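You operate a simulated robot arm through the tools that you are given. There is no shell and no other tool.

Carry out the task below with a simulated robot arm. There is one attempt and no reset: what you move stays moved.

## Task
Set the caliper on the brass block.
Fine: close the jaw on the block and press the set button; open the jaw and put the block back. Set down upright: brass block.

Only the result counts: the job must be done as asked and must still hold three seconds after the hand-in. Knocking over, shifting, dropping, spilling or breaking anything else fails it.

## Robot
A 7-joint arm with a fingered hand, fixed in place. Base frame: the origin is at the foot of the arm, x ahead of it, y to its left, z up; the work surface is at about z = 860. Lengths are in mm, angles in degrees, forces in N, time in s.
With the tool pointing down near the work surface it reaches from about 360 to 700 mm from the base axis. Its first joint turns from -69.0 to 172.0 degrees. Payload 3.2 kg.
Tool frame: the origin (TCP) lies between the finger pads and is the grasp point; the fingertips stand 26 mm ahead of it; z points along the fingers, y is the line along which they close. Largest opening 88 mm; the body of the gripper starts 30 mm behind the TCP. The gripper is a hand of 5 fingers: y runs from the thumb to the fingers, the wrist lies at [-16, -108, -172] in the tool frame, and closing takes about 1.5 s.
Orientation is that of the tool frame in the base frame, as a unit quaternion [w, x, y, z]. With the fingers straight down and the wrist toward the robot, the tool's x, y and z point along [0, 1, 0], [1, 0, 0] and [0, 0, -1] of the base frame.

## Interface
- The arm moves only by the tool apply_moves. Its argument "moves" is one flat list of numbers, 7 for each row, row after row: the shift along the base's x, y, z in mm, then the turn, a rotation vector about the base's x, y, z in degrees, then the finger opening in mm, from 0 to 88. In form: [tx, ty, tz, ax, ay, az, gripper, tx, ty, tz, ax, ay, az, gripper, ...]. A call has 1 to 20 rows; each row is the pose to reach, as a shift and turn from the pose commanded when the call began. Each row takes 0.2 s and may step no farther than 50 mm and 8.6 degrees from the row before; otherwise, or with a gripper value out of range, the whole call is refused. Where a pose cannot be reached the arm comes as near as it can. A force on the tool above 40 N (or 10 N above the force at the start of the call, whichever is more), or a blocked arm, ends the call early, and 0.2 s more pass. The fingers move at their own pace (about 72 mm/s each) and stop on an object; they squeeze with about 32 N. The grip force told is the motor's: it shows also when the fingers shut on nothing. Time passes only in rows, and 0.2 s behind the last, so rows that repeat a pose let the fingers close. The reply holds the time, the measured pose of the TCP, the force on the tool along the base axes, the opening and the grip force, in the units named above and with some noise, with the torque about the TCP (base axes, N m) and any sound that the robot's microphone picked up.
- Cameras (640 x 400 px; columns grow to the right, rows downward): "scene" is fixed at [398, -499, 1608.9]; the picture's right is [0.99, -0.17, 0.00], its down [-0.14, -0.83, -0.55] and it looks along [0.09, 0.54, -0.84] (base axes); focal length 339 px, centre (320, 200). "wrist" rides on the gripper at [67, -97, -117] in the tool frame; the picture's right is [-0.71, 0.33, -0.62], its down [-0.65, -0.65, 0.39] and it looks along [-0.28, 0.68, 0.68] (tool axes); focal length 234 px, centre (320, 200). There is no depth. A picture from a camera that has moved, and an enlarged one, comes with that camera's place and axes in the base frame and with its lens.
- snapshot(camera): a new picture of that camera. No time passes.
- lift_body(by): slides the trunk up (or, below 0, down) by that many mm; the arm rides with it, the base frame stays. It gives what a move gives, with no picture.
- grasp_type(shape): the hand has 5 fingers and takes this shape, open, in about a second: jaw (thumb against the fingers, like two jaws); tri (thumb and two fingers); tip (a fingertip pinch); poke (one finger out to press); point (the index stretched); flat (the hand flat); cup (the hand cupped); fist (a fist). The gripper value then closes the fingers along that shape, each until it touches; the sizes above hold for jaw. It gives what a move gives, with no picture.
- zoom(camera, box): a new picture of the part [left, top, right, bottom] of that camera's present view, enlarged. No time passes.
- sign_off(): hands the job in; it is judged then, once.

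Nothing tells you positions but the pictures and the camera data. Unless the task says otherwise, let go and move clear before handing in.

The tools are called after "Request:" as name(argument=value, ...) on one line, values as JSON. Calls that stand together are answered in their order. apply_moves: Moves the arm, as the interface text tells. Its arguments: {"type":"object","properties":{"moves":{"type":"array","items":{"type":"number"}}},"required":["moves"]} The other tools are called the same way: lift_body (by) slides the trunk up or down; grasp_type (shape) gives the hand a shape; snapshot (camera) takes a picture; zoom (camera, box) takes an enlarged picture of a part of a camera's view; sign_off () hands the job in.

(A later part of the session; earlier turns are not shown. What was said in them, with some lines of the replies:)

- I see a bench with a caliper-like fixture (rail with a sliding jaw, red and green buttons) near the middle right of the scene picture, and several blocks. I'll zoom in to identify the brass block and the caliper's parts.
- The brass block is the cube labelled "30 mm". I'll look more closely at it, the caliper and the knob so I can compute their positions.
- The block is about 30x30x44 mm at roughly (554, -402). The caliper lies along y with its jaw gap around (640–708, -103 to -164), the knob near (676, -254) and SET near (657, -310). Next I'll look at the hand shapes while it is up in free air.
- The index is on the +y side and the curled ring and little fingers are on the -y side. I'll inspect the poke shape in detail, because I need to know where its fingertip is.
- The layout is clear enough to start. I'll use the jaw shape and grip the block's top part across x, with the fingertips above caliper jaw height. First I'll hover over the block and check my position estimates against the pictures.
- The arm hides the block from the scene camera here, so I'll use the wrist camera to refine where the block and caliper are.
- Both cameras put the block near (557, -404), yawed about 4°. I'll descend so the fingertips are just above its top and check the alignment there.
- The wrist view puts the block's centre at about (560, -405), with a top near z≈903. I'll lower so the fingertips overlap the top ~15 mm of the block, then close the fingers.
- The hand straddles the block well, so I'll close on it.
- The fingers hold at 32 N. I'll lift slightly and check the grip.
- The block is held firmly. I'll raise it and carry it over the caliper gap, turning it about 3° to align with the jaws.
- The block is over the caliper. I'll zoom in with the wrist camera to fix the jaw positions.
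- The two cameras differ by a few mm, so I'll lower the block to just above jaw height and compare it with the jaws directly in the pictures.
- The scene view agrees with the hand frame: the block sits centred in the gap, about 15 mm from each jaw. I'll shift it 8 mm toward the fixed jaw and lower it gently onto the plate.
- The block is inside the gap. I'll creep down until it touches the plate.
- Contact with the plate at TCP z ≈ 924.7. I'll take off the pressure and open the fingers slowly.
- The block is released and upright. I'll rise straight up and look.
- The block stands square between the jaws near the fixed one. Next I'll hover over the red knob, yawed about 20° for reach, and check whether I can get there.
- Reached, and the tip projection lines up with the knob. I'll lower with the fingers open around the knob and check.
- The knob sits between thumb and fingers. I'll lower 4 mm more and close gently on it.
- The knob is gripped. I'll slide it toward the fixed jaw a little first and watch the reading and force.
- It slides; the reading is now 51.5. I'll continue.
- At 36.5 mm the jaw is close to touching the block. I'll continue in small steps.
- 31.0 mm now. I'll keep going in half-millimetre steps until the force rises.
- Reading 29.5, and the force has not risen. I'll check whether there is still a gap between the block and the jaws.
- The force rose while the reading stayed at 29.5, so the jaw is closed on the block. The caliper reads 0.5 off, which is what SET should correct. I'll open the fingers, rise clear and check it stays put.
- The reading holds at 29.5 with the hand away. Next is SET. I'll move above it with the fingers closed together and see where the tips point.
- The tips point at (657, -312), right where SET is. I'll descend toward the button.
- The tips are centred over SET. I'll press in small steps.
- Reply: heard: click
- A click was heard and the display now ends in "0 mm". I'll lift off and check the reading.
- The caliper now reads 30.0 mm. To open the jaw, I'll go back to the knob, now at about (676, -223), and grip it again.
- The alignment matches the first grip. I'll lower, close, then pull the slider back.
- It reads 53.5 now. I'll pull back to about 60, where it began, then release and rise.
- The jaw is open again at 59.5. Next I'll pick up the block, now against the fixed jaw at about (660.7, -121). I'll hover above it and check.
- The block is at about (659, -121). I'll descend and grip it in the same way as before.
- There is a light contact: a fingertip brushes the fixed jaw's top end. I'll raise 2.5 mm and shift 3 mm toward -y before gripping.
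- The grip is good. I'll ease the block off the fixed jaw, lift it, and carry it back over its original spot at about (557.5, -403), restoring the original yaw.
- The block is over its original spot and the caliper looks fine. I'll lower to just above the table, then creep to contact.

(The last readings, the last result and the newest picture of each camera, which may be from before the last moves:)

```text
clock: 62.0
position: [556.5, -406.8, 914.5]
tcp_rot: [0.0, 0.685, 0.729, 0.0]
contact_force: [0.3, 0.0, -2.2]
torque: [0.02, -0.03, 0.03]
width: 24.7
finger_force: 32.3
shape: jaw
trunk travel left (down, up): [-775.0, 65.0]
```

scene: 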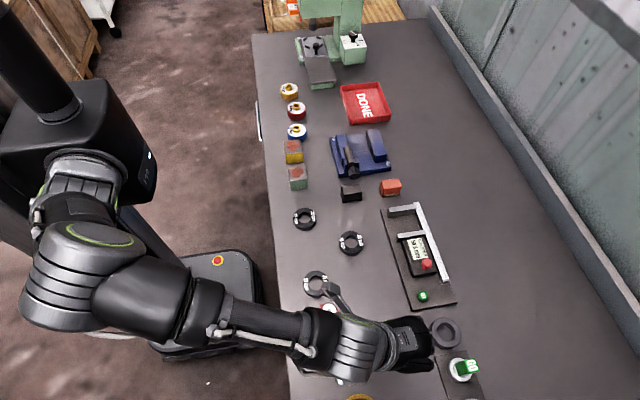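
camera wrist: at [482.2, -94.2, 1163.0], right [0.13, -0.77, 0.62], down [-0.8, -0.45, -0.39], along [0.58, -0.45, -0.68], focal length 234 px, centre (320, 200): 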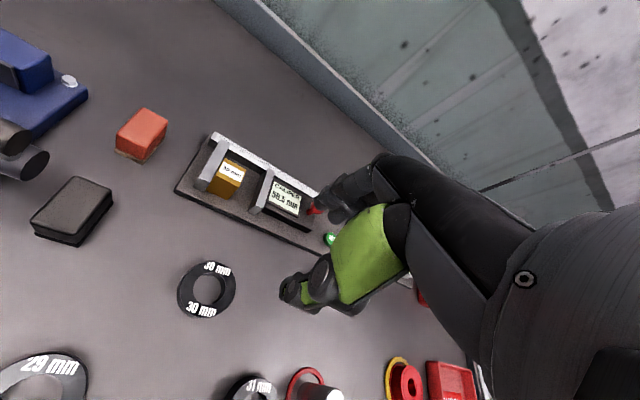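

No contact yet, so I'll continue creeping down.

Request:
apply_moves(moves=[0, 0, -0.7, 0, 0, 0, 16, 0, 0, -1.4, 0, 0, 0, 16, 0, 0, -2, 0, 0, 0, 16, 0, 0, -2, 0, 0, 0, 16])

Request:
zoom(camera="wrist", box=[220, 200, 380, 350])

```text
clock: 63.0
position: [556.8, -405.8, 915.1]
tcp_rot: [0.001, 0.685, 0.729, 0.0]
contact_force: [-0.1, 0.6, 2.8]
torque: [-0.02, -0.04, -0.01]
width: 24.8
finger_force: 31.6
shape: jaw
trunk travel left (down, up): [-775.0, 65.0]
```

```text
2.67 times, centred on (300, 275) of wrist
camera zoom: at [458.2, -345.2, 1032.6], right [0.37, -0.69, 0.62], down [-0.61, -0.69, -0.39], along [0.7, -0.24, -0.68], focal length 624 px, centre (373, 0)
```

zoom: 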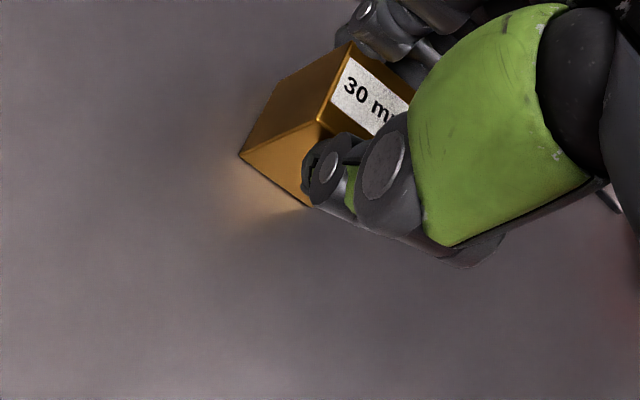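

It has touched down. The image puts the block about 1.5 mm off in x and 2.5 mm off in y from its original spot, so I'll lift 3 mm, shift it and set it down again.

Request:
apply_moves(moves=[0, 0, 1.5, 0, 0, 0, 16, 0, 0, 3.5, 0, 0, 0, 16, -1.5, 2.6, 3.5, 0, 0, 0, 16, -1.5, 2.6, 3.5, 0, 0, 0, 16, -1.5, 2.6, 2, 0, 0, 0, 16, -1.5, 2.6, 1, 0, 0, 0, 16, -1.5, 2.6, 0.3, 0, 0, 0, 16, -1.5, 2.6, 0.3, 0, 0, 0, 16])

Request:
zoom(camera="wrist", box=[220, 200, 380, 350])

```text
clock: 64.8
position: [556.2, -404.4, 914.4]
tcp_rot: [0.001, 0.685, 0.729, 0.0]
contact_force: [0.0, -0.1, -1.1]
torque: [-0.05, -0.02, -0.02]
width: 24.9
finger_force: 31.7
shape: jaw
trunk travel left (down, up): [-775.0, 65.0]
```

```text
2.67 times, centred on (300, 275) of wrist
camera zoom: at [456.8, -343.1, 1032.8], right [0.38, -0.69, 0.62], down [-0.61, -0.69, -0.39], along [0.7, -0.24, -0.68], focal length 624 px, centre (373, 0)
```

zoom: 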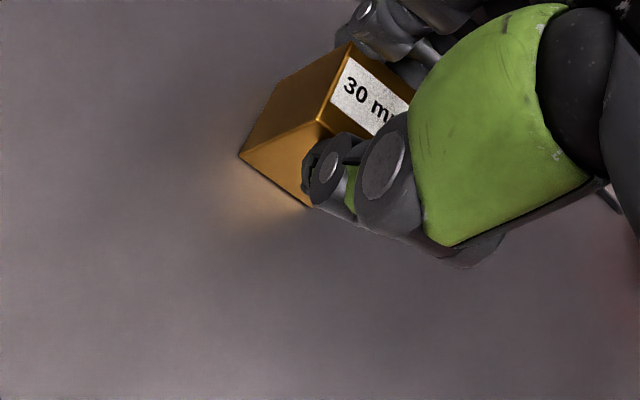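

Request:
apply_moves(moves=[0, 0, -0.4, 0, 0, 0, 16, 0, 0, -0.4, 0, 0, 0, 22, 0, 0, -0.4, 0, 0, 0, 27, 0, 0, -0.4, 0, 0, 0, 32, 0, 0, -0.4, 0, 0, 0, 38, 0, 0, -0.4, 0, 0, 0, 44, 0, 0, -0.4, 0, 0, 0, 52, 0, 0, -0.4, 0, 0, 0, 56, 0, 0, -0.4, 0, 0, 0, 56])

Request:
zoom(camera="wrist", box=[220, 200, 380, 350])

```text
clock: 66.8
position: [555.3, -403.1, 913.2]
tcp_rot: [-0.001, 0.685, 0.729, 0.0]
contact_force: [0.8, 0.2, 0.6]
torque: [0.01, -0.02, -0.01]
width: 55.3
finger_force: 0.1
shape: jaw
trunk travel left (down, up): [-775.0, 65.0]
```

```text
2.67 times, centred on (300, 275) of wrist
camera zoom: at [456.7, -342.7, 1031.8], right [0.38, -0.69, 0.62], down [-0.61, -0.69, -0.39], along [0.7, -0.24, -0.68], focal length 624 px, centre (373, 0)
```

zoom: 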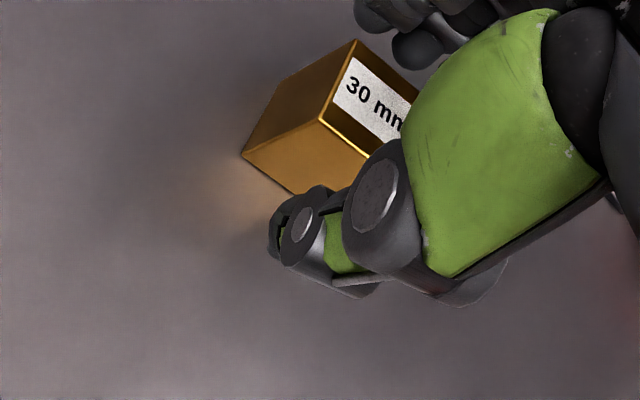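

The block is released and upright. I'll rise straight up and retreat clear, then compare with the first picture.

Request:
apply_moves(moves=[0, 0, 15, 0, 0, 0, 60, 0, 0, 40, 0, 0, 0, 64, 0, 0, 80, 0, 0, 0, 70, 0, 0, 125, 0, 0, 0, 70, -20, 40, 160, 0, 0, 0, 70, -40, 85, 180, 0, 0, 0, 70, -60, 130, 200, 0, 0, 0, 70, -80, 175, 220, 0, 0, 0, 70, -100, 215, 240, 0, 0, 0, 70, -120, 255, 260, 0, 0, 0, 70, -130, 290, 280, 0, 0, 0, 70, -130, 290, 280, 0, 0, 0, 70])

Request:
snapshot(camera="scene")

Request:
zoom(camera="scene", box=[370, 327, 410, 367])

Request:
zoom(camera="scene", box=[360, 180, 480, 320])

```text
refused: row 5 steps farther than a row can; nothing moved
```

```text
taken
```

scene: 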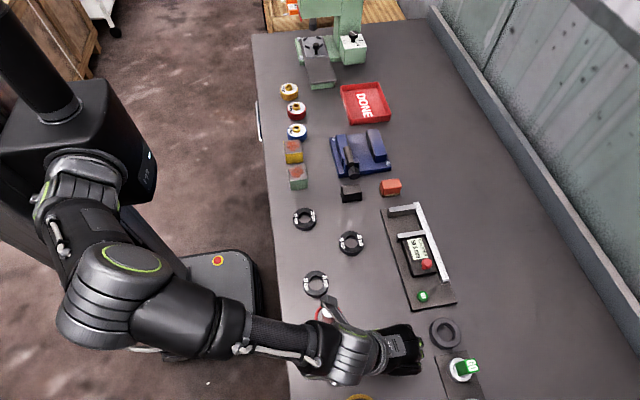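

```text
10.00 times, centred on (390, 347) of scene
camera zoom: at [398.0, -499.0, 1608.9], right [0.99, -0.17, 0.0], down [-0.14, -0.83, -0.55], along [0.09, 0.54, -0.84], focal length 3388 px, centre (-380, -1270)
```

zoom: 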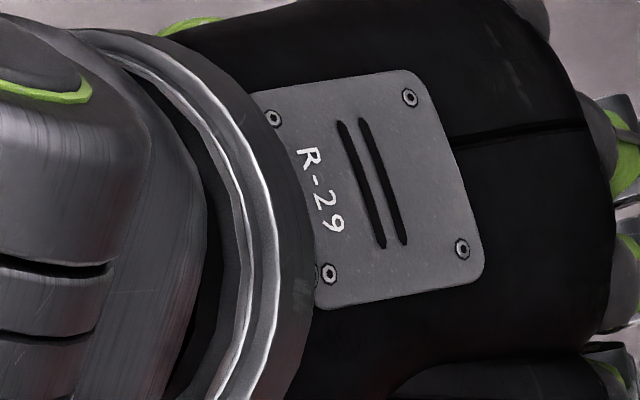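

```text
2.86 times, centred on (420, 250) of scene
camera zoom: at [398.0, -499.0, 1608.9], right [0.99, -0.17, 0.0], down [-0.14, -0.83, -0.55], along [0.09, 0.54, -0.84], focal length 968 px, centre (34, 57)
```

zoom: 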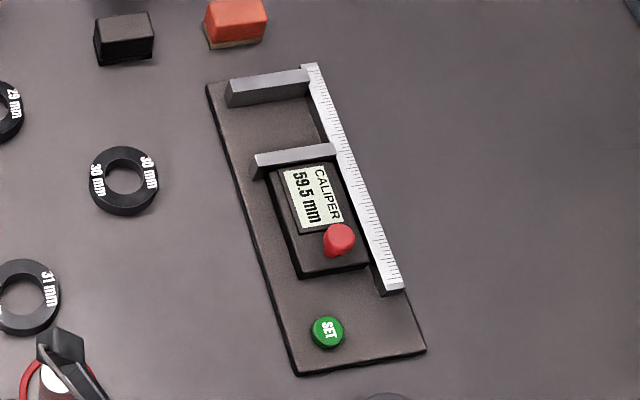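

The caliper is where it was. That retreat was refused for an over-long step, so I'll repeat it with shorter ones.

Request:
apply_moves(moves=[0, 0, 15, 0, 0, 0, 60, 0, 0, 40, 0, 0, 0, 64, 0, 0, 80, 0, 0, 0, 70, 0, 0, 120, 0, 0, 0, 70, -12, 25, 150, 0, 0, 0, 70, -25, 60, 170, 0, 0, 0, 70, -40, 98, 190, 0, 0, 0, 70, -55, 136, 205, 0, 0, 0, 70, -70, 174, 220, 0, 0, 0, 70, -85, 212, 235, 0, 0, 0, 70, -100, 250, 250, 0, 0, 0, 70, -115, 280, 265, 0, 0, 0, 70, -115, 280, 265, 0, 0, 0, 70])

Request:
snapshot(camera="scene")

Request:
zoom(camera="scene", box=[370, 327, 410, 367])

Request:
zoom(camera="scene", box=[280, 260, 500, 400])

```text
clock: 69.6
position: [522.2, -160.8, 1170.7]
tcp_rot: [0.0, 0.685, 0.728, 0.001]
contact_force: [-0.4, 0.1, -0.2]
torque: [0.03, 0.02, -0.02]
width: 69.6
finger_force: 0.0
shape: jaw
out of reach, approached as far as the arm can: row 10, 11, 12, 13
trunk travel left (down, up): [-775.0, 65.0]
```

```text
taken
```

scene: 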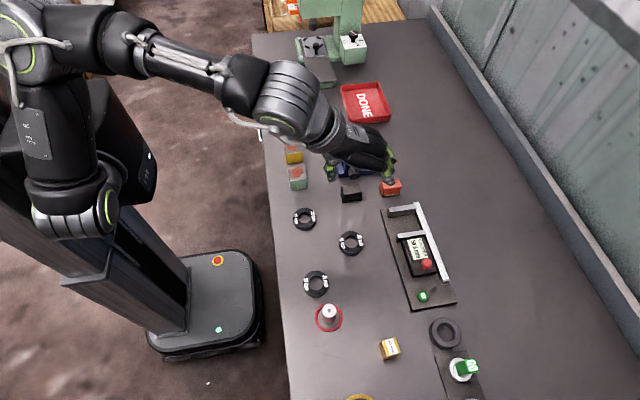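

```text
10.00 times, centred on (390, 347) of scene
camera zoom: at [398.0, -499.0, 1608.9], right [0.99, -0.17, 0.0], down [-0.14, -0.83, -0.55], along [0.09, 0.54, -0.84], focal length 3388 px, centre (-380, -1270)
```

zoom: 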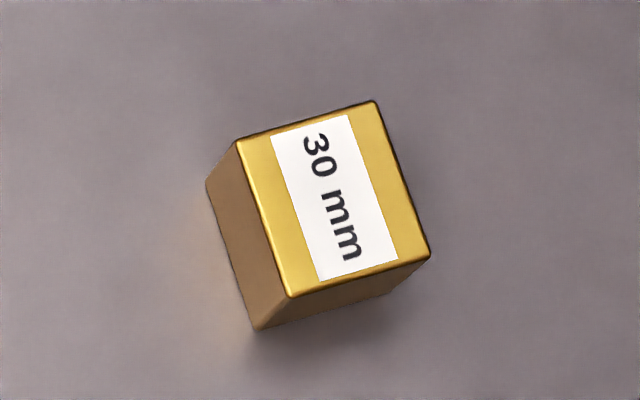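

```text
2.86 times, centred on (390, 330) of scene
camera zoom: at [398.0, -499.0, 1608.9], right [0.99, -0.17, 0.0], down [-0.14, -0.83, -0.55], along [0.09, 0.54, -0.84], focal length 968 px, centre (120, -171)
```

zoom: 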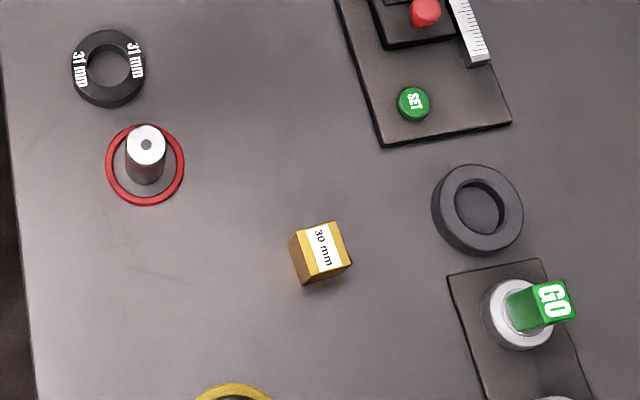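

The block is upright within a millimetre of where it started. The caliper was set to 30.0 and its jaw is open, nothing else has moved, and the hand is clear. I'm handing in now.

Request:
sign_off()

```text
The job is handed in.
```

The caliper is set on the brass block and the job is handed in; I haven't seen the verdict.

- **Setting:** with the jaw closed on the block, the caliper read 29.5 mm. I pressed SET, heard the click, and it then read 30.0 mm.
- **Jaw:** it is open again, reading 59.5 mm.
- **Block:** it stands upright, within about a millimetre of where it started in the before and after pictures.
- **Everything else:** nothing else looks moved, and the hand was clear before I handed in. While I was lining up to lift the block out, a fingertip lightly brushed the top of the fixed jaw, at about 2 N. The caliper still looked unmoved after that.
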